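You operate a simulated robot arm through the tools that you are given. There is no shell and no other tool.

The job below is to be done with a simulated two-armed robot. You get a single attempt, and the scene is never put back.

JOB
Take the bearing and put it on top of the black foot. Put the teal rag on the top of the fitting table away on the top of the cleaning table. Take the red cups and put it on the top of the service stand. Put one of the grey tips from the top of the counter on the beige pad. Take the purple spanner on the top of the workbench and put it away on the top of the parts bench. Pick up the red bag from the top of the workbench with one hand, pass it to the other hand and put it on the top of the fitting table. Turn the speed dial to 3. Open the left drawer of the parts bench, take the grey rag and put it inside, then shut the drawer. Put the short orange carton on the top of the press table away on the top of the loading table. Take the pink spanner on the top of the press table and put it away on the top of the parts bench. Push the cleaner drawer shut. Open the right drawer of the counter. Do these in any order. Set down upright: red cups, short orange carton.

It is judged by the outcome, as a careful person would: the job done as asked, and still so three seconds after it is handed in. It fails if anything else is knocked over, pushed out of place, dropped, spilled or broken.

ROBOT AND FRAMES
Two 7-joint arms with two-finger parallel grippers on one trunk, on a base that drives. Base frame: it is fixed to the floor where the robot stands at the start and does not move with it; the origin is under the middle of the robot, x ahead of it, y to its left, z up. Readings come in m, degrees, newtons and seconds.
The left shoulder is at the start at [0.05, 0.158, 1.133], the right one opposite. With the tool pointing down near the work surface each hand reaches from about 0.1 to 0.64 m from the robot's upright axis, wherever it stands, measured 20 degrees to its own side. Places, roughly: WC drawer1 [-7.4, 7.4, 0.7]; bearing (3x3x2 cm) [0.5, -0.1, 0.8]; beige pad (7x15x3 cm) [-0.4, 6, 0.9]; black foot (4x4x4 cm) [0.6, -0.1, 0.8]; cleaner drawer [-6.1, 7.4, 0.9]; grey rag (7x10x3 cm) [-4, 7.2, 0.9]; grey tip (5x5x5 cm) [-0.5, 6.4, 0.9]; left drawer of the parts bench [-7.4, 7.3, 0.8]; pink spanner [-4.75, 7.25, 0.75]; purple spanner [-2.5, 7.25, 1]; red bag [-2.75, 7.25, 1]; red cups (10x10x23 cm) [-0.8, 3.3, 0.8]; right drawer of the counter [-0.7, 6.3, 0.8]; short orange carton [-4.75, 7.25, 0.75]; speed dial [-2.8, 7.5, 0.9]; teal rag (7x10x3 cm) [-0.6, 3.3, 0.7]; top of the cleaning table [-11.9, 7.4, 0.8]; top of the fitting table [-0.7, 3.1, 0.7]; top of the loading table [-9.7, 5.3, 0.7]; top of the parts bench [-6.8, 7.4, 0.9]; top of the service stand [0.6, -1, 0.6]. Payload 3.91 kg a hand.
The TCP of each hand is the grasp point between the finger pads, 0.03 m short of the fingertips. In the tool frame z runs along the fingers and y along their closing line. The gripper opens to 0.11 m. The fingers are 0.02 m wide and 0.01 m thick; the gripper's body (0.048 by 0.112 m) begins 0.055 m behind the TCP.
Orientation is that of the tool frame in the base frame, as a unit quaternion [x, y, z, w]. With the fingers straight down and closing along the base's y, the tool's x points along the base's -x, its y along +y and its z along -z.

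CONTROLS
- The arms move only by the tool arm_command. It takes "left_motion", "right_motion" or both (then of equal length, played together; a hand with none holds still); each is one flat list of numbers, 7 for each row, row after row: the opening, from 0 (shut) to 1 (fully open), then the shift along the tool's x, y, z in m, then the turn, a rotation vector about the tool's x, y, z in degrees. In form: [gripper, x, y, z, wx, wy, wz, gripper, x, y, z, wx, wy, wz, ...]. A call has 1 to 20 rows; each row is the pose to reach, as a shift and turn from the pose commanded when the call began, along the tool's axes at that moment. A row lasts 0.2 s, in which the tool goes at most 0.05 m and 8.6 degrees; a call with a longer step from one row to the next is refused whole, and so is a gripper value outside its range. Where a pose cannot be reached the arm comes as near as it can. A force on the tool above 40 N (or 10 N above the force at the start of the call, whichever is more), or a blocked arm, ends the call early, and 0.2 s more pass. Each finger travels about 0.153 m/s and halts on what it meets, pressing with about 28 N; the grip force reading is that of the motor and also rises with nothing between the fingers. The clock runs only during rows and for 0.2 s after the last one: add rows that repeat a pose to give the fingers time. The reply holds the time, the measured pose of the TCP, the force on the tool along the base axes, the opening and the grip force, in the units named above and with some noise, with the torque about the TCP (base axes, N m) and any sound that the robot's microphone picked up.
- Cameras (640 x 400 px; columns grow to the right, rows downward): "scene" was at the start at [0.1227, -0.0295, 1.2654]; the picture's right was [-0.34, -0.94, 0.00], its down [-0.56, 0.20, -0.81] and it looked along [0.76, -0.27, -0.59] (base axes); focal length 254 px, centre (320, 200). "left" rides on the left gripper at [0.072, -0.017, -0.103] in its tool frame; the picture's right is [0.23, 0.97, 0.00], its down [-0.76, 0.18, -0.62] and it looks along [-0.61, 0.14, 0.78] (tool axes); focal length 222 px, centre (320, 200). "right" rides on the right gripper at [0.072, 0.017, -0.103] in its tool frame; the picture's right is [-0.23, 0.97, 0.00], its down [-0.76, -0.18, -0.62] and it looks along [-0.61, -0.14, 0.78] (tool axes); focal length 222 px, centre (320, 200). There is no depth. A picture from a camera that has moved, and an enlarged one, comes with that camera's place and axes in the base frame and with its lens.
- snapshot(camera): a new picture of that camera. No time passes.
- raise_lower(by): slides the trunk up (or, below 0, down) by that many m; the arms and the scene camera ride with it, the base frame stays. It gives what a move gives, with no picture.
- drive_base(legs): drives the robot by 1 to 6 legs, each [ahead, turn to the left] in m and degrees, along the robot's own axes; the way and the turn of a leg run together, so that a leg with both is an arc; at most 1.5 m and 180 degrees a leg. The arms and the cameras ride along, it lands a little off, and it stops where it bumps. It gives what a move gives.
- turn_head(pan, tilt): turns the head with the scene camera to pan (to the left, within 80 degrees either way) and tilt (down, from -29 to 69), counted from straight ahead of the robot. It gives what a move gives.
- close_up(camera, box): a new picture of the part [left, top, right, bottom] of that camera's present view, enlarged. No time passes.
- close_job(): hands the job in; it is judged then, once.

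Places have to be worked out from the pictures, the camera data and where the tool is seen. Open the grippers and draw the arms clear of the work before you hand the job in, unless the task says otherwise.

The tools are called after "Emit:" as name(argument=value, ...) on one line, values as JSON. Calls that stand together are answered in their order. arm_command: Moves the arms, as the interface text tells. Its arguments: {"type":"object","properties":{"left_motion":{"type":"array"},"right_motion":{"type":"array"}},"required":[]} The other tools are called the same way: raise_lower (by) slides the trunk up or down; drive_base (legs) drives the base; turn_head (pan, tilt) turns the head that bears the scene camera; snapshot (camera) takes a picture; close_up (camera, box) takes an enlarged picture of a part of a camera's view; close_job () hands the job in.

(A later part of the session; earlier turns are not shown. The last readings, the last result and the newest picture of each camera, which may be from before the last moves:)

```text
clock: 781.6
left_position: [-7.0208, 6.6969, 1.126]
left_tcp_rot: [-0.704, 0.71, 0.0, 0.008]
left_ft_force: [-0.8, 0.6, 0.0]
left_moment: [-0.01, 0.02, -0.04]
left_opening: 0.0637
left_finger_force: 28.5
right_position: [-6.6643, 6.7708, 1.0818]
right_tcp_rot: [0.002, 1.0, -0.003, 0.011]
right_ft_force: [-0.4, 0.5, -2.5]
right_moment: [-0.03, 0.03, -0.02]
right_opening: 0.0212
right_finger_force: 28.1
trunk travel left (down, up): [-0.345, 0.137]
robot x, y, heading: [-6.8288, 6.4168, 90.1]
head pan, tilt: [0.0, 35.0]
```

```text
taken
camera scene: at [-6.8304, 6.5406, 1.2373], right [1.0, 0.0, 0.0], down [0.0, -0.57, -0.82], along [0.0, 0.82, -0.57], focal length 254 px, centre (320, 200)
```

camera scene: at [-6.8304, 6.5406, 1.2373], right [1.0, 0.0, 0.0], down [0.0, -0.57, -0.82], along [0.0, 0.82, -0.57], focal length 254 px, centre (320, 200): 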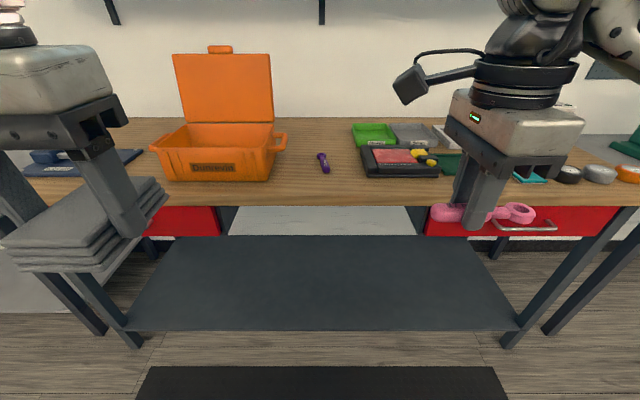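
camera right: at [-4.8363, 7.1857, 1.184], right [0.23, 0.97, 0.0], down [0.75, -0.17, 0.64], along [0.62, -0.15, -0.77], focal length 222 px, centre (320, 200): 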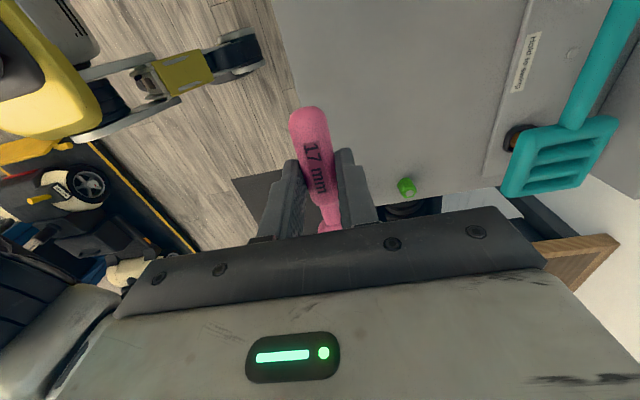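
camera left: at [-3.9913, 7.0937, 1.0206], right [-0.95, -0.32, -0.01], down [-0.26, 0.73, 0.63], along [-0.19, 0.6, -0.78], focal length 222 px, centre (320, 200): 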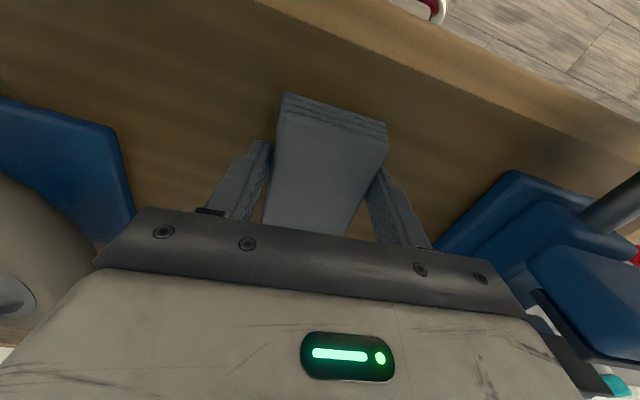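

I move up to the bench and bring the pink spanner over the clear spot behind the purple one.

Emit:
drive_base(legs=[[0.385, 0]])

Emit:
turn_head(pan=0, tilt=45)

Emit:
arm_command(right_motion=[0, 0.02, 0.035, 0, 0, 0, 0, 0, 0.04, 0.07, 0, 0, 0, 0, 0, 0.06, 0.105, 0, 0, 0, 0, 0, 0.085, 0.14, 0.01, 0, 0, 0, 0, 0.11, 0.17, 0.03, 0, 0, 0, 0, 0.135, 0.195, 0.05, 0, 0, 0, 0, 0.156, 0.208, 0.08, 0, 0, 0, 0, 0.156, 0.208, 0.11, 0, 0, 0])

Emit:
snapshot(camera="scene")

Emit:
snapshot(camera="right")

```text
clock: 784.0
left_position: [-7.0176, 7.0854, 1.1253]
left_tcp_rot: [-0.702, 0.712, 0.001, 0.007]
left_ft_force: [0.5, -0.4, -1.1]
left_moment: [-0.01, -0.02, 0.02]
left_opening: 0.064
left_finger_force: 28.2
right_position: [-6.6616, 7.1561, 1.0817]
right_tcp_rot: [0.005, 1.0, -0.003, 0.01]
right_ft_force: [-0.6, -0.7, 0.3]
right_moment: [-0.02, 0.0, 0.03]
right_opening: 0.0212
right_finger_force: 27.9
trunk travel left (down, up): [-0.345, 0.137]
robot x, y, heading: [-6.8283, 6.8006, 89.6]
head pan, tilt: [0.0, 35.0]
```

```text
clock: 784.7
left_position: [-7.0173, 7.0862, 1.1252]
left_tcp_rot: [-0.702, 0.712, -0.001, 0.008]
left_ft_force: [-0.3, 0.6, -0.1]
left_moment: [-0.03, 0.01, 0.0]
left_opening: 0.064
left_finger_force: 27.9
right_position: [-6.6612, 7.1561, 1.0826]
right_tcp_rot: [0.005, 1.0, -0.003, 0.011]
right_ft_force: [1.0, -0.6, -1.4]
right_moment: [0.01, 0.02, -0.01]
right_opening: 0.0214
right_finger_force: 28.0
trunk travel left (down, up): [-0.345, 0.137]
robot x, y, heading: [-6.825, 6.8015, 89.6]
head pan, tilt: [0.0, 45.0]
```

```text
clock: 786.5
left_position: [-7.0175, 7.0866, 1.1261]
left_tcp_rot: [-0.702, 0.712, 0.0, 0.006]
left_ft_force: [0.5, -0.3, -0.4]
left_moment: [-0.01, 0.01, 0.01]
left_opening: 0.0641
left_finger_force: 28.3
right_position: [-6.814, 7.3672, 0.9661]
right_tcp_rot: [0.004, 1.0, -0.004, 0.011]
right_ft_force: [-0.4, 0.0, -0.9]
right_moment: [0.02, 0.03, 0.01]
right_opening: 0.0214
right_finger_force: 27.8
trunk travel left (down, up): [-0.345, 0.137]
robot x, y, heading: [-6.8275, 6.8051, 89.8]
head pan, tilt: [0.0, 45.0]
```

```text
taken
camera scene: at [-6.828, 6.9214, 1.2225], right [1.0, -0.01, 0.0], down [0.0, -0.71, -0.71], along [0.0, 0.71, -0.71], focal length 254 px, centre (320, 200)
```

scene: 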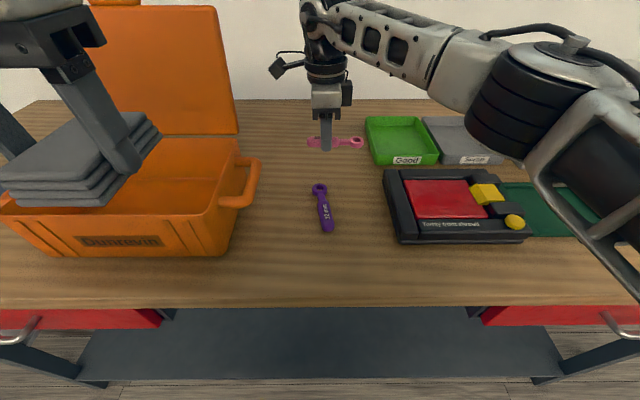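

```text
taken
camera right: at [-6.8885, 7.3848, 1.0683], right [0.24, 0.97, 0.0], down [0.75, -0.18, 0.64], along [0.62, -0.15, -0.77], focal length 222 px, centre (320, 200)
```

right: 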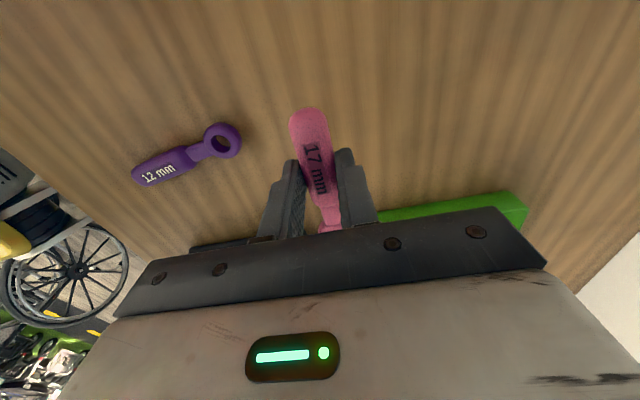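

The ring end is close to the green tray, so I shift 2 cm left and lower until contact.

Emit:
arm_command(right_motion=[0, 0.01, 0, 0.01, 0, 0, 0, 0, 0.02, 0, 0.03, 0, 0, 0, 0, 0.02, 0, 0.045, 0, 0, 0, 0, 0.02, 0, 0.051, 0, 0, 0, 0, 0.02, 0, 0.055, 0, 0, 0, 0, 0.02, 0, 0.058, 0, 0, 0])

```text
clock: 787.9
left_position: [-7.0163, 7.0849, 1.1254]
left_tcp_rot: [-0.702, 0.712, 0.001, 0.008]
left_ft_force: [0.3, 0.8, -0.4]
left_moment: [-0.02, 0.0, 0.0]
left_opening: 0.0639
left_finger_force: 27.9
right_position: [-6.8316, 7.3661, 0.9093]
right_tcp_rot: [0.004, 1.0, -0.002, 0.011]
right_ft_force: [-0.5, 0.5, 7.0]
right_moment: [0.09, -0.01, -0.02]
right_opening: 0.0211
right_finger_force: 27.9
trunk travel left (down, up): [-0.345, 0.137]
robot x, y, heading: [-6.8261, 6.7956, 89.6]
head pan, tilt: [0.0, 45.0]
```

Contact at 7 N. I open a little, lift, and draw the hand back while turning it to normal.

Emit:
arm_command(right_motion=[0, 0, 0, -0.001, 0, 0, 0, 0.2, 0, 0, -0.001, 0, 0, 0, 0.4, 0, 0, -0.001, 0, 0, 0, 0.4, 0, 0, -0.03, 0, 0, 0, 0.4, 0, 0, -0.07, 0, 0, 0, 0.4, 0, 0, -0.11, 0, 0, 0, 0.4, -0.02, -0.03, -0.13, 0, 0, 0, 0.4, -0.04, -0.06, -0.15, 0, 0, 0, 0.4, -0.07, -0.09, -0.16, 0, 0, 0, 0.4, -0.1, -0.12, -0.16, 0, 0, 0, 0.4, -0.13, -0.15, -0.16, 0, 0, 0, 0.4, -0.16, -0.18, -0.16, 0, 0, 0])

Emit:
snapshot(camera="scene")

```text
clock: 790.5
left_position: [-7.0165, 7.0845, 1.1256]
left_tcp_rot: [-0.702, 0.712, 0.001, 0.007]
left_ft_force: [-0.2, -0.4, 0.1]
left_moment: [0.01, -0.07, 0.0]
left_opening: 0.0637
left_finger_force: 28.2
right_position: [-6.6745, 7.1843, 1.0724]
right_tcp_rot: [0.005, 1.0, -0.004, 0.01]
right_ft_force: [-0.5, 0.7, 0.4]
right_moment: [0.01, -0.02, 0.03]
right_opening: 0.0442
right_finger_force: 0.1
trunk travel left (down, up): [-0.345, 0.137]
robot x, y, heading: [-6.8268, 6.8014, 89.6]
head pan, tilt: [0.0, 45.0]
```

```text
taken
camera scene: at [-6.8278, 6.9209, 1.2226], right [1.0, -0.01, 0.0], down [-0.01, -0.71, -0.71], along [0.0, 0.71, -0.71], focal length 254 px, centre (320, 200)
```

scene: 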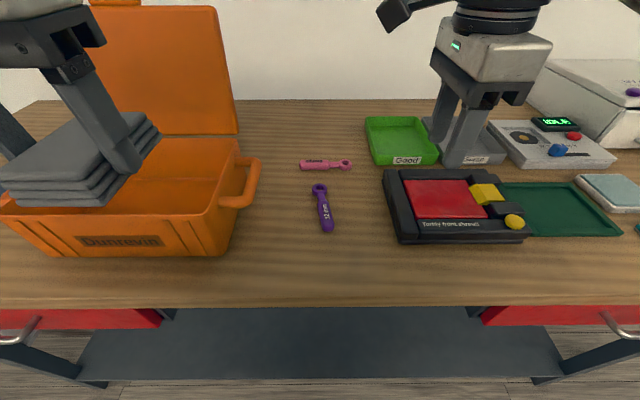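

Both spanners lie on the parts bench. Now I move left in front of the left drawer.

Emit:
drive_base(legs=[[-0.32, 0], [0, 90], [0.6, 0], [0, -89.6]])

Emit:
turn_head(pan=0, tilt=40)

Emit:
snapshot(camera="scene")

Emit:
snapshot(camera="right")

```text
clock: 803.3
left_position: [-7.6229, 6.7621, 1.1263]
left_tcp_rot: [-0.705, 0.709, 0.001, 0.008]
left_ft_force: [-0.4, 0.1, 0.5]
left_moment: [0.01, 0.01, 0.0]
left_opening: 0.0637
left_finger_force: 27.8
right_position: [-7.281, 6.8664, 1.072]
right_tcp_rot: [0.0, 1.0, -0.003, 0.011]
right_ft_force: [0.5, 0.4, 0.1]
right_moment: [0.0, -0.02, -0.02]
right_opening: 0.0439
right_finger_force: 0.0
trunk travel left (down, up): [-0.345, 0.137]
robot x, y, heading: [-7.4305, 6.4781, 90.2]
head pan, tilt: [0.0, 45.0]
```

```text
clock: 804.0
left_position: [-7.6213, 6.7631, 1.1262]
left_tcp_rot: [-0.705, 0.709, 0.001, 0.007]
left_ft_force: [0.3, 0.2, -0.3]
left_moment: [0.0, 0.01, 0.0]
left_opening: 0.0637
left_finger_force: 28.1
right_position: [-7.2807, 6.8653, 1.073]
right_tcp_rot: [0.0, 1.0, -0.003, 0.01]
right_ft_force: [0.3, -0.7, -0.4]
right_moment: [0.02, -0.05, -0.02]
right_opening: 0.0441
right_finger_force: 0.1
trunk travel left (down, up): [-0.345, 0.137]
robot x, y, heading: [-7.4304, 6.4812, 90.1]
head pan, tilt: [0.0, 40.0]
```

```text
taken
camera scene: at [-7.4311, 6.6035, 1.2298], right [1.0, 0.0, 0.0], down [0.0, -0.64, -0.77], along [0.0, 0.77, -0.64], focal length 254 px, centre (320, 200)
```

scene: 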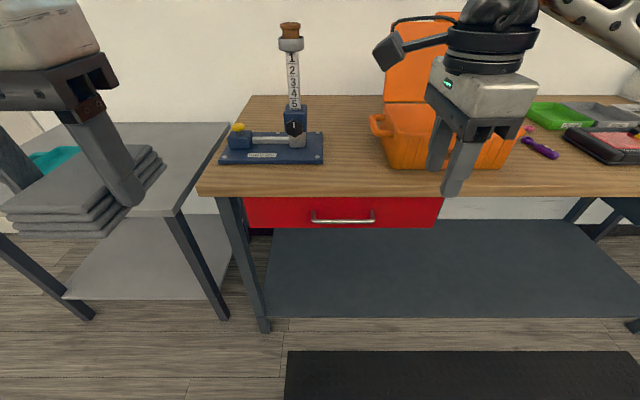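

```text
taken
camera right: at [-7.3564, 6.8834, 1.175], right [0.23, 0.97, 0.0], down [0.75, -0.17, 0.64], along [0.62, -0.15, -0.77], focal length 222 px, centre (320, 200)
```

right: 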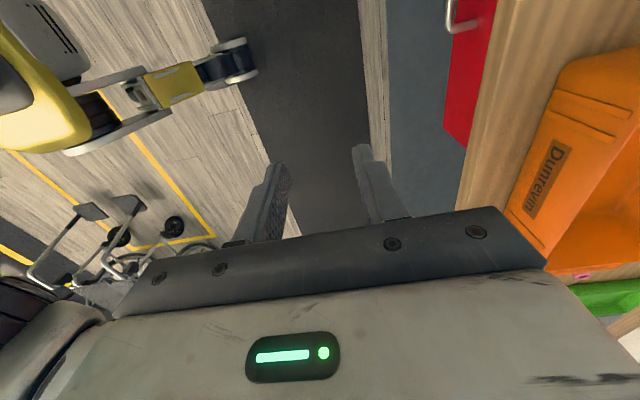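

The drawer's bar handle is at about [-7.38, 7.02, 0.82]. I lower the trunk 10 cm and pitch the right hand forward toward the handle.

Emit:
raise_lower(by=-0.1)

Emit:
arm_command(right_motion=[0.5, 0.012, -0.005, 0.01, -8.1, 0, 0, 0.5, 0.025, -0.01, 0.02, -16.2, 0, 0, 0.5, 0.037, 0, 0.03, -24.3, 0, 0, 0.5, 0.05, 0.01, 0.045, -32.4, 0, 0, 0.5, 0.062, 0.02, 0.06, -40.5, 0, 0, 0.5, 0.075, 0.035, 0.075, -48.6, 0, 0, 0.5, 0.087, 0.05, 0.09, -56.7, 0, 0, 0.5, 0.1, 0.06, 0.105, -64.8, 0, 0, 0.5, 0.1, 0.06, 0.105, -65, 0, 0])

Emit:
snapshot(camera="right")

Emit:
snapshot(camera="scene")

```text
clock: 805.3
left_position: [-7.6218, 6.7633, 1.0271]
left_tcp_rot: [-0.705, 0.709, 0.001, 0.009]
left_ft_force: [-0.1, -0.3, -0.4]
left_moment: [0.02, 0.04, -0.02]
left_opening: 0.0639
left_finger_force: 28.2
right_position: [-7.2825, 6.8654, 0.9727]
right_tcp_rot: [0.0, 1.0, -0.003, 0.011]
right_ft_force: [-0.6, -0.3, -0.6]
right_moment: [0.03, 0.01, 0.01]
right_opening: 0.0443
right_finger_force: 0.1
trunk travel left (down, up): [-0.245, 0.237]
robot x, y, heading: [-7.4303, 6.4808, 90.1]
head pan, tilt: [0.0, 40.0]
```

```text
clock: 807.3
left_position: [-7.6208, 6.7632, 1.0255]
left_tcp_rot: [-0.705, 0.709, 0.001, 0.008]
left_ft_force: [0.3, 0.0, -1.2]
left_moment: [-0.02, -0.01, -0.01]
left_opening: 0.0638
left_finger_force: 28.7
right_position: [-7.3789, 6.925, 0.8649]
right_tcp_rot: [-0.005, 0.845, 0.534, 0.009]
right_ft_force: [0.2, -0.2, 0.5]
right_moment: [0.0, 0.0, 0.0]
right_opening: 0.0548
right_finger_force: 0.1
trunk travel left (down, up): [-0.245, 0.237]
robot x, y, heading: [-7.4346, 6.4798, 90.0]
head pan, tilt: [0.0, 40.0]
```

```text
taken
camera right: at [-7.4529, 6.839, 0.9233], right [0.21, 0.42, 0.88], down [0.76, -0.64, 0.12], along [0.62, 0.65, -0.45], focal length 222 px, centre (320, 200)
```

right: 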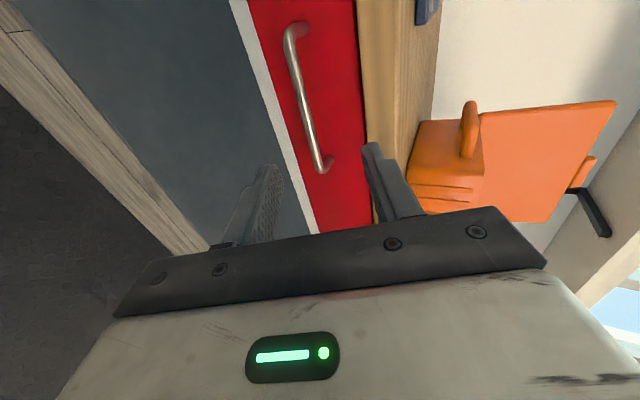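

```text
taken
camera scene: at [-7.4311, 6.6036, 1.1298], right [1.0, 0.0, 0.0], down [0.0, -0.64, -0.77], along [0.0, 0.77, -0.64], focal length 254 px, centre (320, 200)
```

scene: 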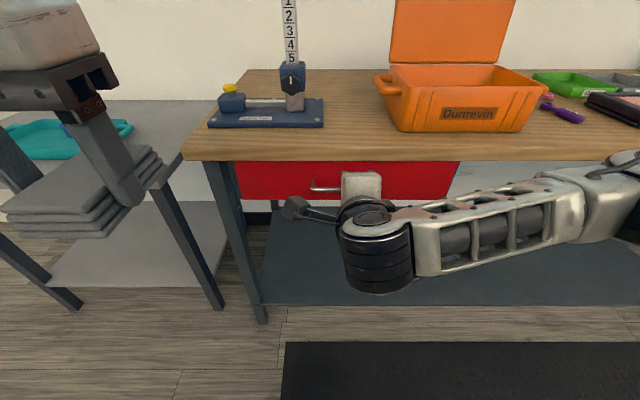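

Combining the views, the bar is at about y 7.07, z 0.78. I advance 10 cm along the hand's axis with a slight shift and re-check.

Emit:
arm_command(right_motion=[0.5, 0, -0.004, 0.03, 0, 0, 0, 0.5, 0, -0.008, 0.06, 0, 0, 0, 0.5, 0, -0.0115, 0.09, 0, 0, 0, 0.5, 0, -0.0115, 0.1, 0, 0, 0])

Emit:
snapshot(camera="right")

Emit:
close_up(camera="scene", box=[270, 130, 430, 260])

```text
clock: 808.3
left_position: [-7.6208, 6.7628, 1.0258]
left_tcp_rot: [-0.705, 0.709, 0.001, 0.008]
left_ft_force: [0.6, -0.4, -0.4]
left_moment: [-0.03, 0.03, 0.0]
left_opening: 0.0638
left_finger_force: 28.3
right_position: [-7.3769, 7.0107, 0.8121]
right_tcp_rot: [-0.005, 0.845, 0.534, 0.009]
right_ft_force: [0.6, -0.1, -0.3]
right_moment: [0.0, 0.02, -0.05]
right_opening: 0.0549
right_finger_force: 0.1
trunk travel left (down, up): [-0.245, 0.237]
robot x, y, heading: [-7.4309, 6.4787, 90.2]
head pan, tilt: [0.0, 40.0]
```

```text
taken
camera right: at [-7.4514, 6.9248, 0.8706], right [0.21, 0.42, 0.88], down [0.76, -0.64, 0.12], along [0.62, 0.65, -0.45], focal length 222 px, centre (320, 200)
```

right: 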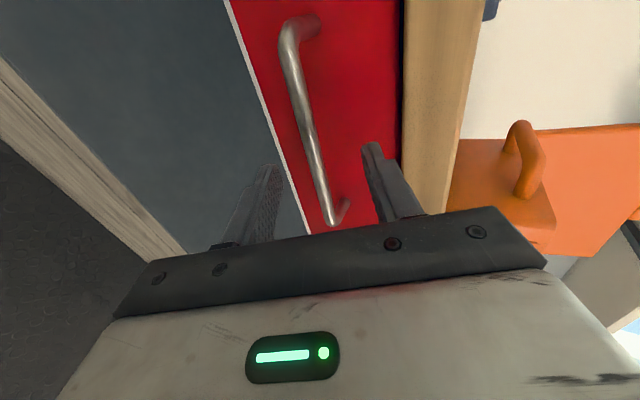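

```text
3.08 times, centred on (350, 195) of scene
camera zoom: at [-7.4311, 6.6036, 1.1298], right [1.0, 0.0, 0.0], down [0.0, -0.64, -0.77], along [0.0, 0.77, -0.64], focal length 781 px, centre (228, 215)
```

zoom: 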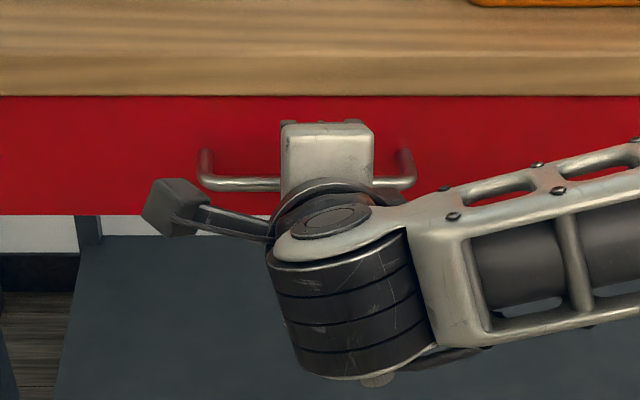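

The bar is now centred between the fingertips, about 5 cm ahead. I advance 4 cm and close on it.

Emit:
arm_command(right_motion=[0.42, 0, -0.001, 0.015, 0, 0, 0, 0.42, 0, -0.002, 0.03, 0, 0, 0, 0.42, 0, -0.002, 0.041, 0, 0, 0, 0.3, 0, -0.002, 0.041, 0, 0, 0, 0.2, 0, -0.002, 0.041, 0, 0, 0, 0.12, 0, -0.002, 0.041, 0, 0, 0, 0.05, 0, -0.002, 0.041, 0, 0, 0, 0, 0, -0.002, 0.041, 0, 0, 0, 0, 0, -0.002, 0.041, 0, 0, 0])

Emit:
snapshot(camera="right")

```text
clock: 810.3
left_position: [-7.6204, 6.7635, 1.0249]
left_tcp_rot: [-0.705, 0.709, 0.0, 0.007]
left_ft_force: [0.3, -0.2, -0.6]
left_moment: [0.0, 0.02, -0.02]
left_opening: 0.064
left_finger_force: 28.0
right_position: [-7.3767, 7.046, 0.7914]
right_tcp_rot: [-0.005, 0.847, 0.531, 0.009]
right_ft_force: [-0.4, -7.4, -11.4]
right_moment: [-0.12, 0.87, -0.72]
right_opening: 0.0118
right_finger_force: 45.1
trunk travel left (down, up): [-0.245, 0.237]
robot x, y, heading: [-7.4316, 6.4789, 89.9]
head pan, tilt: [0.0, 40.0]
```

```text
taken
camera right: at [-7.4513, 6.9602, 0.8499], right [0.21, 0.42, 0.88], down [0.76, -0.64, 0.13], along [0.62, 0.64, -0.45], focal length 222 px, centre (320, 200)
```

right: 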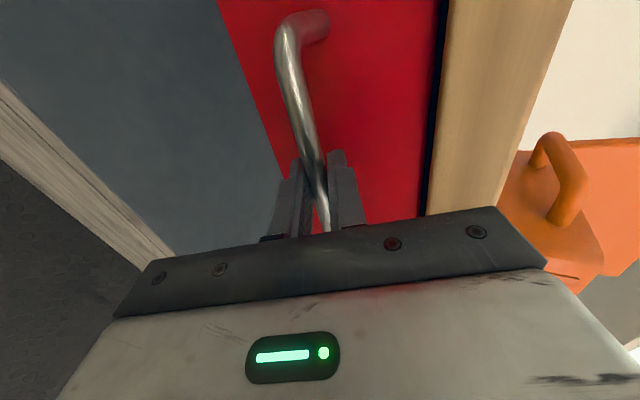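

The handle is gripped. I back the base to pull the drawer open.

Emit:
arm_command(right_motion=[0, 0, -0.002, 0, 0, 0, 0, 0, 0, -0.0062, -0.0091, 0, 0, 0, 0, 0, -0.0104, -0.0181, 0, 0, 0])

Emit:
drive_base(legs=[[-0.22, 0]])

Emit:
snapshot(camera="scene")

```text
clock: 811.1
left_position: [-7.6212, 6.7641, 1.0259]
left_tcp_rot: [-0.705, 0.709, 0.001, 0.007]
left_ft_force: [0.4, -0.5, 0.2]
left_moment: [0.0, 0.0, 0.01]
left_opening: 0.0638
left_finger_force: 28.3
right_position: [-7.3767, 7.0258, 0.7897]
right_tcp_rot: [-0.005, 0.845, 0.534, 0.009]
right_ft_force: [0.2, 1.9, -9.7]
right_moment: [-0.08, 0.91, 0.05]
right_opening: 0.012
right_finger_force: 45.2
trunk travel left (down, up): [-0.245, 0.237]
robot x, y, heading: [-7.4323, 6.4785, 90.1]
head pan, tilt: [0.0, 40.0]
```

```text
clock: 812.8
left_position: [-7.6218, 6.5451, 1.026]
left_tcp_rot: [-0.706, 0.708, 0.0, 0.008]
left_ft_force: [-0.9, -1.0, -0.5]
left_moment: [-0.01, 0.0, 0.03]
left_opening: 0.0638
left_finger_force: 28.1
right_position: [-7.3778, 6.8087, 0.789]
right_tcp_rot: [-0.006, 0.845, 0.534, 0.008]
right_ft_force: [2.4, -1.3, -5.5]
right_moment: [-0.1, 0.53, -0.8]
right_opening: 0.0116
right_finger_force: 44.9
trunk travel left (down, up): [-0.245, 0.237]
robot x, y, heading: [-7.4299, 6.2594, 90.4]
head pan, tilt: [0.0, 40.0]
```

```text
taken
camera scene: at [-7.4306, 6.3854, 1.1297], right [1.0, 0.0, 0.0], down [0.0, -0.64, -0.77], along [0.0, 0.77, -0.64], focal length 254 px, centre (320, 200)
```

scene: 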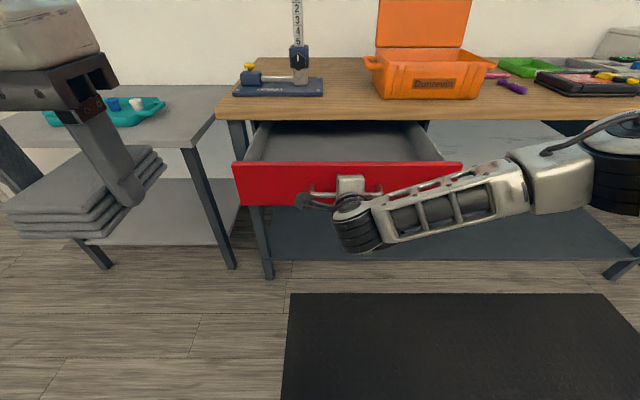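

The drawer is open about 24 cm and empty. I let go of the handle and move the right hand aside.

Emit:
arm_command(right_motion=[0.15, 0, 0, 0, 0, 0, 0, 0.35, 0, 0, 0, 0, 0, 0, 0.45, 0, 0, -0.005, 0, 0, 0, 0.45, 0, 0, -0.03, 0, 0, 0, 0.45, 0, 0, -0.06, 0, 0, 0, 0.45, -0.03, 0.02, -0.08, 0, 0, 0, 0.45, -0.07, 0.04, -0.09, 0, 0, 0, 0.45, -0.11, 0.06, -0.1, 0, 0, 0, 0.45, -0.15, 0.08, -0.11, 0, 0, 0, 0.45, -0.19, 0.1, -0.11, 0, 0, 0])

Emit:
drive_base(legs=[[0.13, 0]])

Emit:
turn_head(pan=5, tilt=48)

Emit:
snapshot(camera="scene")

```text
clock: 815.0
left_position: [-7.6213, 6.5447, 1.0257]
left_tcp_rot: [-0.705, 0.709, 0.001, 0.008]
left_ft_force: [-0.7, -0.2, -0.2]
left_moment: [-0.01, 0.01, -0.01]
left_opening: 0.0642
left_finger_force: 27.7
right_position: [-7.1892, 6.7496, 0.9326]
right_tcp_rot: [-0.006, 0.845, 0.534, 0.009]
right_ft_force: [0.3, 0.2, -0.4]
right_moment: [0.0, 0.03, -0.01]
right_opening: 0.0494
right_finger_force: 0.0
trunk travel left (down, up): [-0.245, 0.237]
robot x, y, heading: [-7.4332, 6.2629, 90.1]
head pan, tilt: [0.0, 40.0]
```

```text
clock: 816.3
left_position: [-7.621, 6.675, 1.0268]
left_tcp_rot: [-0.705, 0.709, 0.0, 0.007]
left_ft_force: [0.0, 0.9, -0.4]
left_moment: [-0.01, -0.02, -0.01]
left_opening: 0.0638
left_finger_force: 27.9
right_position: [-7.1912, 6.879, 0.9324]
right_tcp_rot: [-0.006, 0.845, 0.534, 0.009]
right_ft_force: [0.1, -0.1, -0.2]
right_moment: [-0.01, -0.02, 0.01]
right_opening: 0.0493
right_finger_force: 0.0
trunk travel left (down, up): [-0.245, 0.237]
robot x, y, heading: [-7.4329, 6.3921, 90.0]
head pan, tilt: [0.0, 40.0]
```

```text
clock: 817.0
left_position: [-7.6213, 6.6734, 1.0261]
left_tcp_rot: [-0.705, 0.709, 0.001, 0.009]
left_ft_force: [0.5, 0.5, -0.1]
left_moment: [-0.03, 0.02, 0.01]
left_opening: 0.0639
left_finger_force: 27.6
right_position: [-7.1897, 6.8801, 0.9328]
right_tcp_rot: [-0.007, 0.845, 0.535, 0.01]
right_ft_force: [-0.9, 0.2, 1.2]
right_moment: [0.04, 0.02, -0.02]
right_opening: 0.0494
right_finger_force: 0.1
trunk travel left (down, up): [-0.245, 0.237]
robot x, y, heading: [-7.4303, 6.3897, 90.0]
head pan, tilt: [5.0, 48.0]
```

```text
taken
camera scene: at [-7.438, 6.5086, 1.1184], right [1.0, 0.09, 0.0], down [0.07, -0.74, -0.67], along [-0.06, 0.67, -0.74], focal length 254 px, centre (320, 200)
```

scene: 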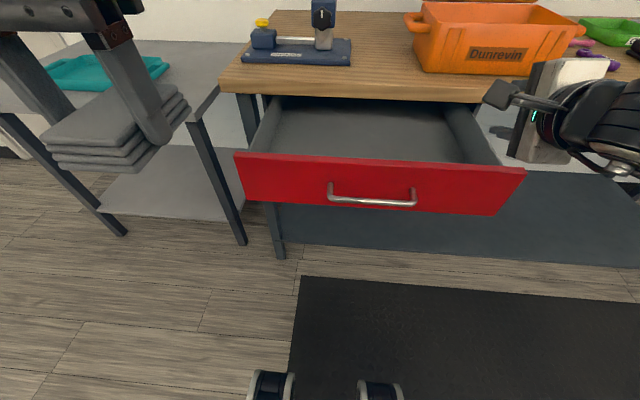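

I move 6 cm nearer and bring the left hand with the rag over the open drawer.

Emit:
drive_base(legs=[[0.06, 0]])

Emit:
arm_command(left_motion=[0.3, -0.03, -0.02, 0, 0, 0, 0, 0.3, -0.065, -0.04, 0, 0, 0, 0, 0.3, -0.1, -0.065, 0, 0, 0, 0, 0.3, -0.135, -0.09, 0, 0, 0, 0, 0.3, -0.17, -0.115, 0, 0, 0, 0, 0.3, -0.205, -0.14, 0.01, 0, 0, 0, 0.3, -0.235, -0.151, 0.03, 0, 0, 0, 0.3, -0.24, -0.151, 0.07, 0, 0, 0, 0.3, -0.24, -0.151, 0.11, 0, 0, 0])

Emit:
snapshot(camera="scene")

Emit:
snapshot(camera="left")

```text
clock: 817.9
left_position: [-7.6213, 6.7342, 1.0261]
left_tcp_rot: [-0.705, 0.709, 0.0, 0.007]
left_ft_force: [0.1, 0.5, -1.3]
left_moment: [0.02, -0.01, 0.02]
left_opening: 0.0638
left_finger_force: 28.3
right_position: [-7.1915, 6.9378, 0.9331]
right_tcp_rot: [-0.006, 0.845, 0.534, 0.01]
right_ft_force: [0.4, 0.1, 0.6]
right_moment: [-0.01, 0.02, -0.05]
right_opening: 0.0496
right_finger_force: 0.1
trunk travel left (down, up): [-0.245, 0.237]
robot x, y, heading: [-7.4332, 6.4524, 89.9]
head pan, tilt: [5.0, 48.0]
```

```text
clock: 819.9
left_position: [-7.467, 6.9731, 0.9182]
left_tcp_rot: [-0.705, 0.709, 0.0, 0.008]
left_ft_force: [-0.4, -0.5, -1.3]
left_moment: [-0.01, 0.02, 0.0]
left_opening: 0.0638
left_finger_force: 28.3
right_position: [-7.1906, 6.9391, 0.9336]
right_tcp_rot: [-0.007, 0.845, 0.534, 0.01]
right_ft_force: [-0.5, 1.1, -0.1]
right_moment: [-0.01, 0.0, 0.0]
right_opening: 0.0495
right_finger_force: 0.1
trunk travel left (down, up): [-0.245, 0.237]
robot x, y, heading: [-7.4313, 6.4482, 90.1]
head pan, tilt: [5.0, 48.0]
```

```text
taken
camera scene: at [-7.4381, 6.568, 1.1184], right [1.0, 0.09, 0.0], down [0.07, -0.74, -0.67], along [-0.06, 0.67, -0.74], focal length 254 px, centre (320, 200)
```

scene: 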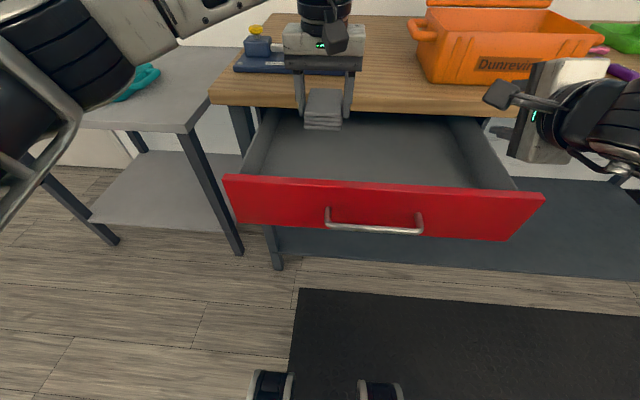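

```text
taken
camera left: at [-7.4509, 6.9008, 1.0223], right [-0.98, -0.22, -0.01], down [-0.18, 0.76, 0.63], along [-0.13, 0.62, -0.78], focal length 222 px, centre (320, 200)
```

left: 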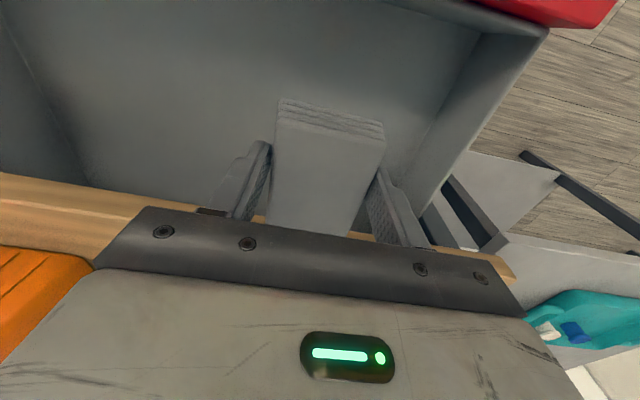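

The rag is above the open drawer with clearance on all sides. I shift 1 cm toward me and lower it into the drawer.

Emit:
arm_command(left_motion=[0.3, 0.01, -0.01, 0.02, 0, 0, 0, 0.3, 0.012, -0.02, 0.05, 0, 0, 0, 0.3, 0.012, -0.02, 0.08, 0, 0, 0, 0.3, 0.012, -0.02, 0.105, 0, 0, 0, 0.3, 0.012, -0.02, 0.125, 0, 0, 0, 0.3, 0.012, -0.02, 0.138, 0, 0, 0, 0.3, 0.012, -0.02, 0.146, 0, 0, 0])

Emit:
snapshot(camera="scene")

Emit:
snapshot(camera="left")

```text
clock: 821.5
left_position: [-7.4457, 6.9634, 0.7743]
left_tcp_rot: [-0.705, 0.709, 0.001, 0.007]
left_ft_force: [0.2, 0.2, -0.5]
left_moment: [-0.03, -0.02, 0.0]
left_opening: 0.0638
left_finger_force: 27.7
right_position: [-7.1907, 6.9385, 0.933]
right_tcp_rot: [-0.006, 0.845, 0.534, 0.011]
right_ft_force: [0.5, 0.5, -0.5]
right_moment: [-0.02, -0.04, 0.01]
right_opening: 0.0495
right_finger_force: 0.1
trunk travel left (down, up): [-0.245, 0.237]
robot x, y, heading: [-7.4304, 6.449, 90.1]
head pan, tilt: [5.0, 48.0]
```

```text
taken
camera scene: at [-7.438, 6.5679, 1.1183], right [1.0, 0.09, 0.0], down [0.07, -0.74, -0.67], along [-0.06, 0.67, -0.74], focal length 254 px, centre (320, 200)
```

scene: 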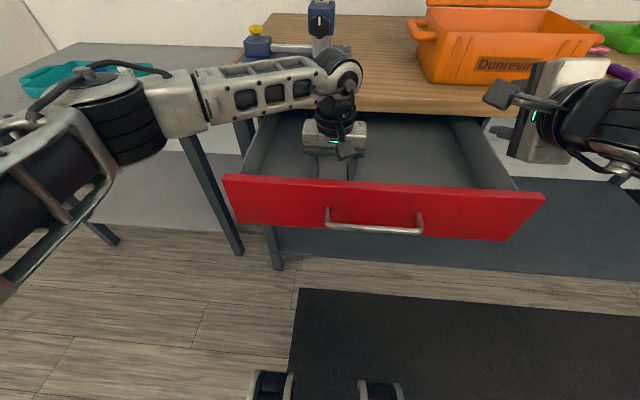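

```text
taken
camera left: at [-7.4298, 6.8906, 0.8773], right [-0.97, -0.22, -0.01], down [-0.18, 0.76, 0.63], along [-0.13, 0.62, -0.78], focal length 222 px, centre (320, 200)
```

left: 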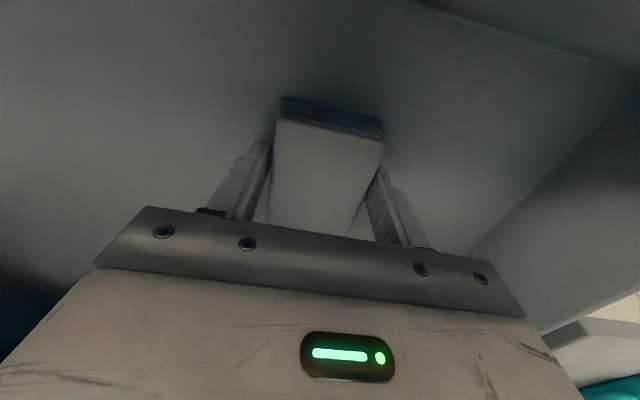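

No contact yet; I keep lowering in small steps.

Emit:
arm_command(left_motion=[0.3, 0, 0, 0.006, 0, 0, 0, 0.3, 0, 0, 0.012, 0, 0, 0, 0.3, 0, 0, 0.017, 0, 0, 0, 0.3, 0, 0, 0.022, 0, 0, 0, 0.3, 0, 0, 0.026, 0, 0, 0])

```text
clock: 822.2
left_position: [-7.4454, 6.9671, 0.7713]
left_tcp_rot: [-0.706, 0.708, 0.003, 0.016]
left_ft_force: [-3.0, 0.6, 15.4]
left_moment: [-0.32, 0.39, -0.13]
left_opening: 0.0638
left_finger_force: 27.6
right_position: [-7.1913, 6.9372, 0.9331]
right_tcp_rot: [-0.006, 0.845, 0.535, 0.009]
right_ft_force: [0.6, 1.1, 0.5]
right_moment: [0.02, 0.0, 0.0]
right_opening: 0.0494
right_finger_force: 0.0
trunk travel left (down, up): [-0.245, 0.237]
robot x, y, heading: [-7.4323, 6.448, 90.3]
head pan, tilt: [5.0, 48.0]
stopped in row 3 (left hand): the force on the tool passed its limit at 41 N (the readings are from after the stop); the commanded pose is now the measured one
```

Contact: the rag rests on the drawer floor. I open and lift straight out.

Emit:
arm_command(left_motion=[0.3, 0, 0, -0.003, 0, 0, 0, 0.5, 0, 0, -0.003, 0, 0, 0, 0.75, 0, 0, -0.003, 0, 0, 0, 0.75, 0, 0, -0.03, 0, 0, 0, 0.75, 0, 0, -0.07, 0, 0, 0, 0.75, 0, 0, -0.11, 0, 0, 0, 0.75, 0, 0, -0.15, 0, 0, 0, 0.75, 0, 0, -0.19, 0, 0, 0, 0.75, 0, 0, -0.23, 0, 0, 0, 0.75, 0.04, 0.02, -0.25, 0, 0, 0, 0.75, 0.08, 0.04, -0.26, 0, 0, 0, 0.75, 0.12, 0.07, -0.26, 0, 0, 0, 0.75, 0.16, 0.1, -0.26, 0, 0, 0, 0.75, 0.2, 0.12, -0.26, 0, 0, 0])

Emit:
snapshot(camera="scene")

```text
clock: 825.2
left_position: [-7.5722, 6.7612, 1.0222]
left_tcp_rot: [-0.707, 0.707, 0.004, 0.013]
left_ft_force: [-0.2, 0.0, -1.1]
left_moment: [0.01, -0.01, 0.01]
left_opening: 0.0824
left_finger_force: 0.1
right_position: [-7.1914, 6.9389, 0.9334]
right_tcp_rot: [-0.006, 0.845, 0.535, 0.01]
right_ft_force: [0.4, -0.2, 0.2]
right_moment: [-0.02, 0.0, 0.01]
right_opening: 0.0494
right_finger_force: 0.0
trunk travel left (down, up): [-0.245, 0.237]
robot x, y, heading: [-7.4295, 6.4487, 90.3]
head pan, tilt: [5.0, 48.0]
```

```text
taken
camera scene: at [-7.4383, 6.5677, 1.1184], right [1.0, 0.09, 0.0], down [0.07, -0.74, -0.67], along [-0.06, 0.67, -0.74], focal length 254 px, centre (320, 200)
```

scene: 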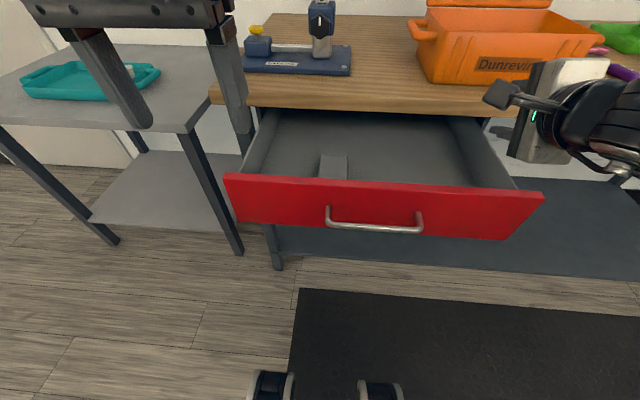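

The grey rag lies inside the drawer. I back up and bring the right hand, fingers open, in line with the handle to push the drawer shut.

Emit:
drive_base(legs=[[-0.19, 0]])

Emit:
arm_command(right_motion=[0.5, 0.04, -0.02, -0.02, 0, 0, 0, 0.5, 0.08, -0.04, -0.02, 0, 0, 0, 0.5, 0.12, -0.06, -0.01, 0, 0, 0, 0.5, 0.16, -0.08, 0.01, 0, 0, 0, 0.5, 0.185, -0.1, 0.03, 0, 0, 0, 0.5, 0.188, -0.102, 0.0437, 0, 0, 0])

Emit:
snapshot(camera="right")

Emit:
snapshot(camera="scene")

```text
clock: 826.7
left_position: [-7.5712, 6.5709, 1.0224]
left_tcp_rot: [-0.705, 0.709, 0.003, 0.014]
left_ft_force: [-0.7, 0.0, 0.1]
left_moment: [0.01, 0.02, -0.03]
left_opening: 0.0825
left_finger_force: 0.0
right_position: [-7.1897, 6.7483, 0.9325]
right_tcp_rot: [-0.005, 0.845, 0.534, 0.01]
right_ft_force: [0.0, 1.1, -0.1]
right_moment: [-0.03, 0.0, -0.01]
right_opening: 0.0497
right_finger_force: 0.0
trunk travel left (down, up): [-0.245, 0.237]
robot x, y, heading: [-7.4324, 6.2599, 90.0]
head pan, tilt: [5.0, 48.0]
```

```text
clock: 828.1
left_position: [-7.5704, 6.5719, 1.0216]
left_tcp_rot: [-0.705, 0.709, 0.001, 0.013]
left_ft_force: [-0.9, -0.1, -1.0]
left_moment: [-0.04, 0.0, 0.01]
left_opening: 0.0823
left_finger_force: 0.0
right_position: [-7.3742, 6.745, 0.8175]
right_tcp_rot: [-0.004, 0.845, 0.535, 0.01]
right_ft_force: [0.4, 0.4, -0.2]
right_moment: [0.03, -0.01, 0.01]
right_opening: 0.0549
right_finger_force: 0.1
trunk travel left (down, up): [-0.245, 0.237]
robot x, y, heading: [-7.4304, 6.262, 89.9]
head pan, tilt: [5.0, 48.0]
```

```text
taken
camera right: at [-7.4492, 6.6595, 0.8757], right [0.21, 0.42, 0.88], down [0.76, -0.64, 0.12], along [0.62, 0.64, -0.45], focal length 222 px, centre (320, 200)
```

right: 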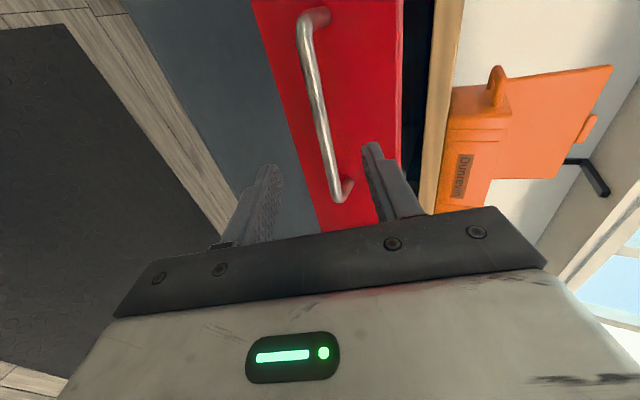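

```text
taken
camera scene: at [-7.4378, 6.3783, 1.1183], right [1.0, 0.09, 0.0], down [0.06, -0.74, -0.67], along [-0.06, 0.67, -0.74], focal length 254 px, centre (320, 200)
```

scene: 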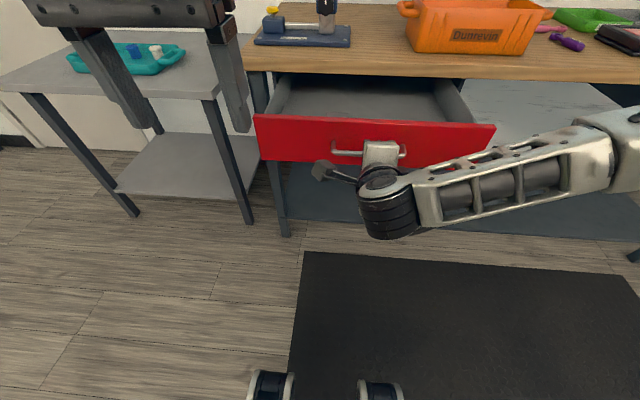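

The bar is slightly toward the upper finger; I shift, advance and take hold of it again to guide the drawer in.

Emit:
arm_command(right_motion=[0.45, 0, 0.003, 0.02, 0, 0, 0, 0.42, 0, 0.005, 0.045, 0, 0, 0, 0.42, 0, 0.005, 0.065, 0, 0, 0, 0.42, 0, 0.005, 0.07, 0, 0, 0, 0.3, 0, 0.005, 0.07, 0, 0, 0, 0.2, 0, 0.005, 0.07, 0, 0, 0, 0.12, 0, 0.005, 0.07, 0, 0, 0, 0.05, 0, 0.005, 0.07, 0, 0, 0, 0, 0, 0.005, 0.07, 0, 0, 0, 0, 0, 0.005, 0.07, 0, 0, 0])

Emit:
snapshot(camera="right")

```text
clock: 830.3
left_position: [-7.5707, 6.5724, 1.0226]
left_tcp_rot: [-0.705, 0.709, 0.001, 0.013]
left_ft_force: [0.1, 0.7, 0.0]
left_moment: [-0.03, 0.01, -0.02]
left_opening: 0.0824
left_finger_force: 0.1
right_position: [-7.3735, 6.8116, 0.7909]
right_tcp_rot: [-0.005, 0.846, 0.533, 0.01]
right_ft_force: [-0.9, -2.5, -5.9]
right_moment: [-0.04, 0.72, -0.53]
right_opening: 0.0116
right_finger_force: 45.1
trunk travel left (down, up): [-0.245, 0.237]
robot x, y, heading: [-7.4315, 6.2589, 90.2]
head pan, tilt: [5.0, 48.0]
```

```text
taken
camera right: at [-7.4486, 6.7246, 0.8499], right [0.21, 0.42, 0.88], down [0.76, -0.64, 0.12], along [0.62, 0.64, -0.45], focal length 222 px, centre (320, 200)
```

right: 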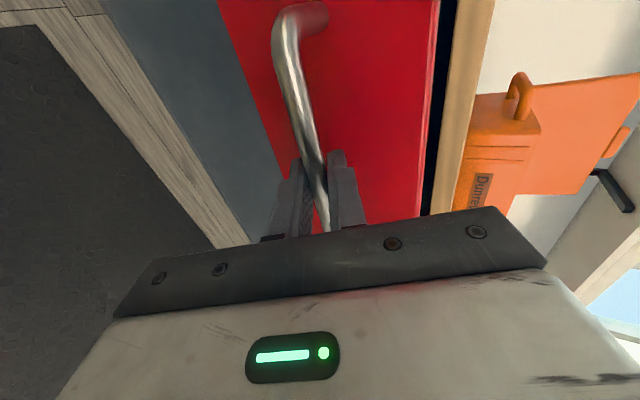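

The handle is held again. I drive forward 0.2 m to push the drawer most of the way in.

Emit:
drive_base(legs=[[0.2, 0]])

Emit:
snapshot(camera="scene")

```text
clock: 831.9
left_position: [-7.5718, 6.7698, 1.0218]
left_tcp_rot: [-0.705, 0.709, 0.002, 0.013]
left_ft_force: [-0.7, 0.2, 0.3]
left_moment: [-0.01, -0.02, -0.02]
left_opening: 0.0824
left_finger_force: 0.0
right_position: [-7.3746, 7.0075, 0.7913]
right_tcp_rot: [-0.004, 0.846, 0.534, 0.009]
right_ft_force: [-6.3, 0.3, -11.8]
right_moment: [-0.04, 0.86, -0.18]
right_opening: 0.0117
right_finger_force: 45.5
trunk travel left (down, up): [-0.245, 0.237]
robot x, y, heading: [-7.4276, 6.4561, 90.1]
head pan, tilt: [5.0, 48.0]
```

```text
taken
camera scene: at [-7.4379, 6.5764, 1.1182], right [1.0, 0.09, 0.0], down [0.06, -0.74, -0.67], along [-0.06, 0.67, -0.74], focal length 254 px, centre (320, 200)
```

scene: 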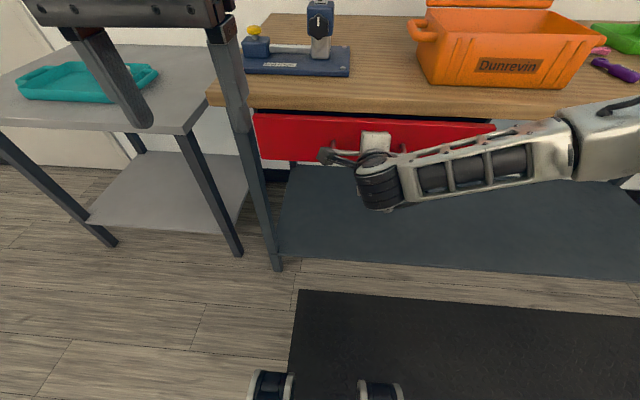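

About 4 cm remain. I push the rest with the arm until it stops.

Emit:
arm_command(right_motion=[0, 0, 0.0043, 0.009, 0, 0, 0, 0, 0, 0.0086, 0.018, 0, 0, 0, 0, 0, 0.0129, 0.0271, 0, 0, 0, 0, 0, 0.0163, 0.0343, 0, 0, 0, 0, 0, 0.0185, 0.0388, 0, 0, 0, 0, 0, 0.0206, 0.0433, 0, 0, 0])

Emit:
close_up(camera="scene", box=[230, 70, 530, 200])

```text
clock: 833.2
left_position: [-7.5686, 6.7669, 1.023]
left_tcp_rot: [-0.704, 0.71, 0.003, 0.014]
left_ft_force: [0.0, 0.5, -0.7]
left_moment: [0.01, -0.03, 0.0]
left_opening: 0.0826
left_finger_force: 0.0
right_position: [-7.374, 7.0465, 0.7909]
right_tcp_rot: [-0.005, 0.848, 0.53, 0.007]
right_ft_force: [5.2, -17.8, 9.4]
right_moment: [-0.05, 0.76, -0.36]
right_opening: 0.0117
right_finger_force: 45.2
trunk travel left (down, up): [-0.245, 0.237]
robot x, y, heading: [-7.4287, 6.4591, 89.8]
head pan, tilt: [5.0, 48.0]
stopped in row 6 (right hand): the force on the tool passed its limit at 42 N (the readings are from after the stop); the commanded pose is now the measured one
```

```text
2.13 times, centred on (380, 135) of scene
camera zoom: at [-7.4369, 6.5726, 1.1189], right [1.0, 0.09, 0.0], down [0.06, -0.74, -0.67], along [-0.06, 0.67, -0.74], focal length 542 px, centre (192, 339)
```

zoom: 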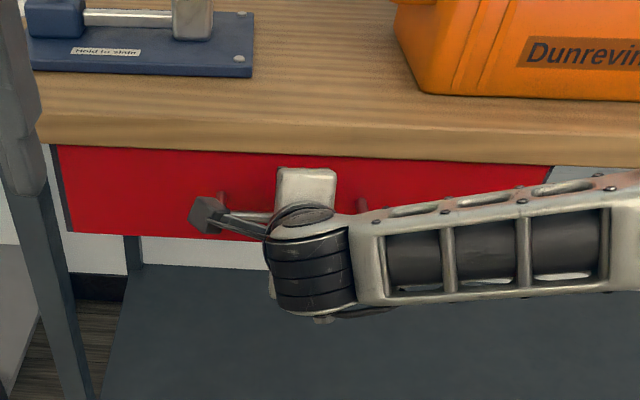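

The hand is back at exactly the closed position and the force limit confirms the drawer is shut. I open and withdraw straight back.

Emit:
arm_command(right_motion=[0.15, 0, 0, 0, 0, 0, 0, 0.3, 0, 0, 0, 0, 0, 0, 0.45, 0, 0, 0, 0, 0, 0, 0.45, 0, 0, -0.02, 0, 0, 0, 0.45, 0, 0, -0.05, 0, 0, 0, 0.45, 0, 0, -0.09, 0, 0, 0, 0.45, 0, 0.02, -0.13, 0, 0, 0, 0.45, -0.03, 0.04, -0.16, 0, 0, 0, 0.45, -0.07, 0.06, -0.18, 0, 0, 0, 0.45, -0.11, 0.08, -0.19, 0, 0, 0])

Emit:
snapshot(camera="scene")

```text
clock: 835.4
left_position: [-7.5699, 6.7698, 1.022]
left_tcp_rot: [-0.704, 0.71, 0.003, 0.014]
left_ft_force: [-0.7, -0.3, 0.3]
left_moment: [0.03, 0.01, -0.01]
left_opening: 0.0825
left_finger_force: 0.0
right_position: [-7.2676, 6.9109, 0.9453]
right_tcp_rot: [-0.007, 0.848, 0.529, 0.009]
right_ft_force: [1.0, -0.5, 0.4]
right_moment: [0.0, 0.0, 0.01]
right_opening: 0.0497
right_finger_force: 0.0
trunk travel left (down, up): [-0.245, 0.237]
robot x, y, heading: [-7.4315, 6.4587, 90.2]
head pan, tilt: [5.0, 48.0]
```

```text
taken
camera scene: at [-7.4372, 6.5747, 1.1184], right [1.0, 0.09, 0.0], down [0.06, -0.74, -0.67], along [-0.06, 0.67, -0.74], focal length 254 px, centre (320, 200)
```

scene: 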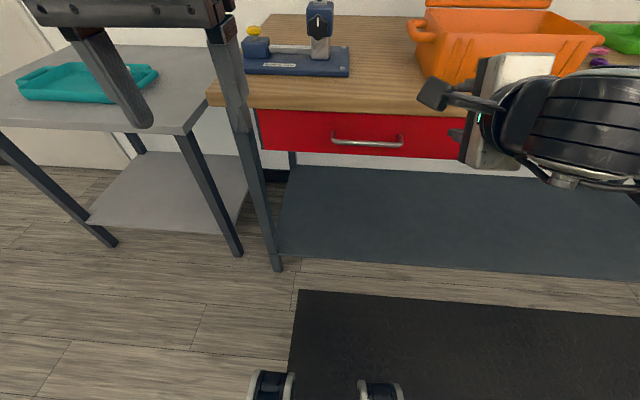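

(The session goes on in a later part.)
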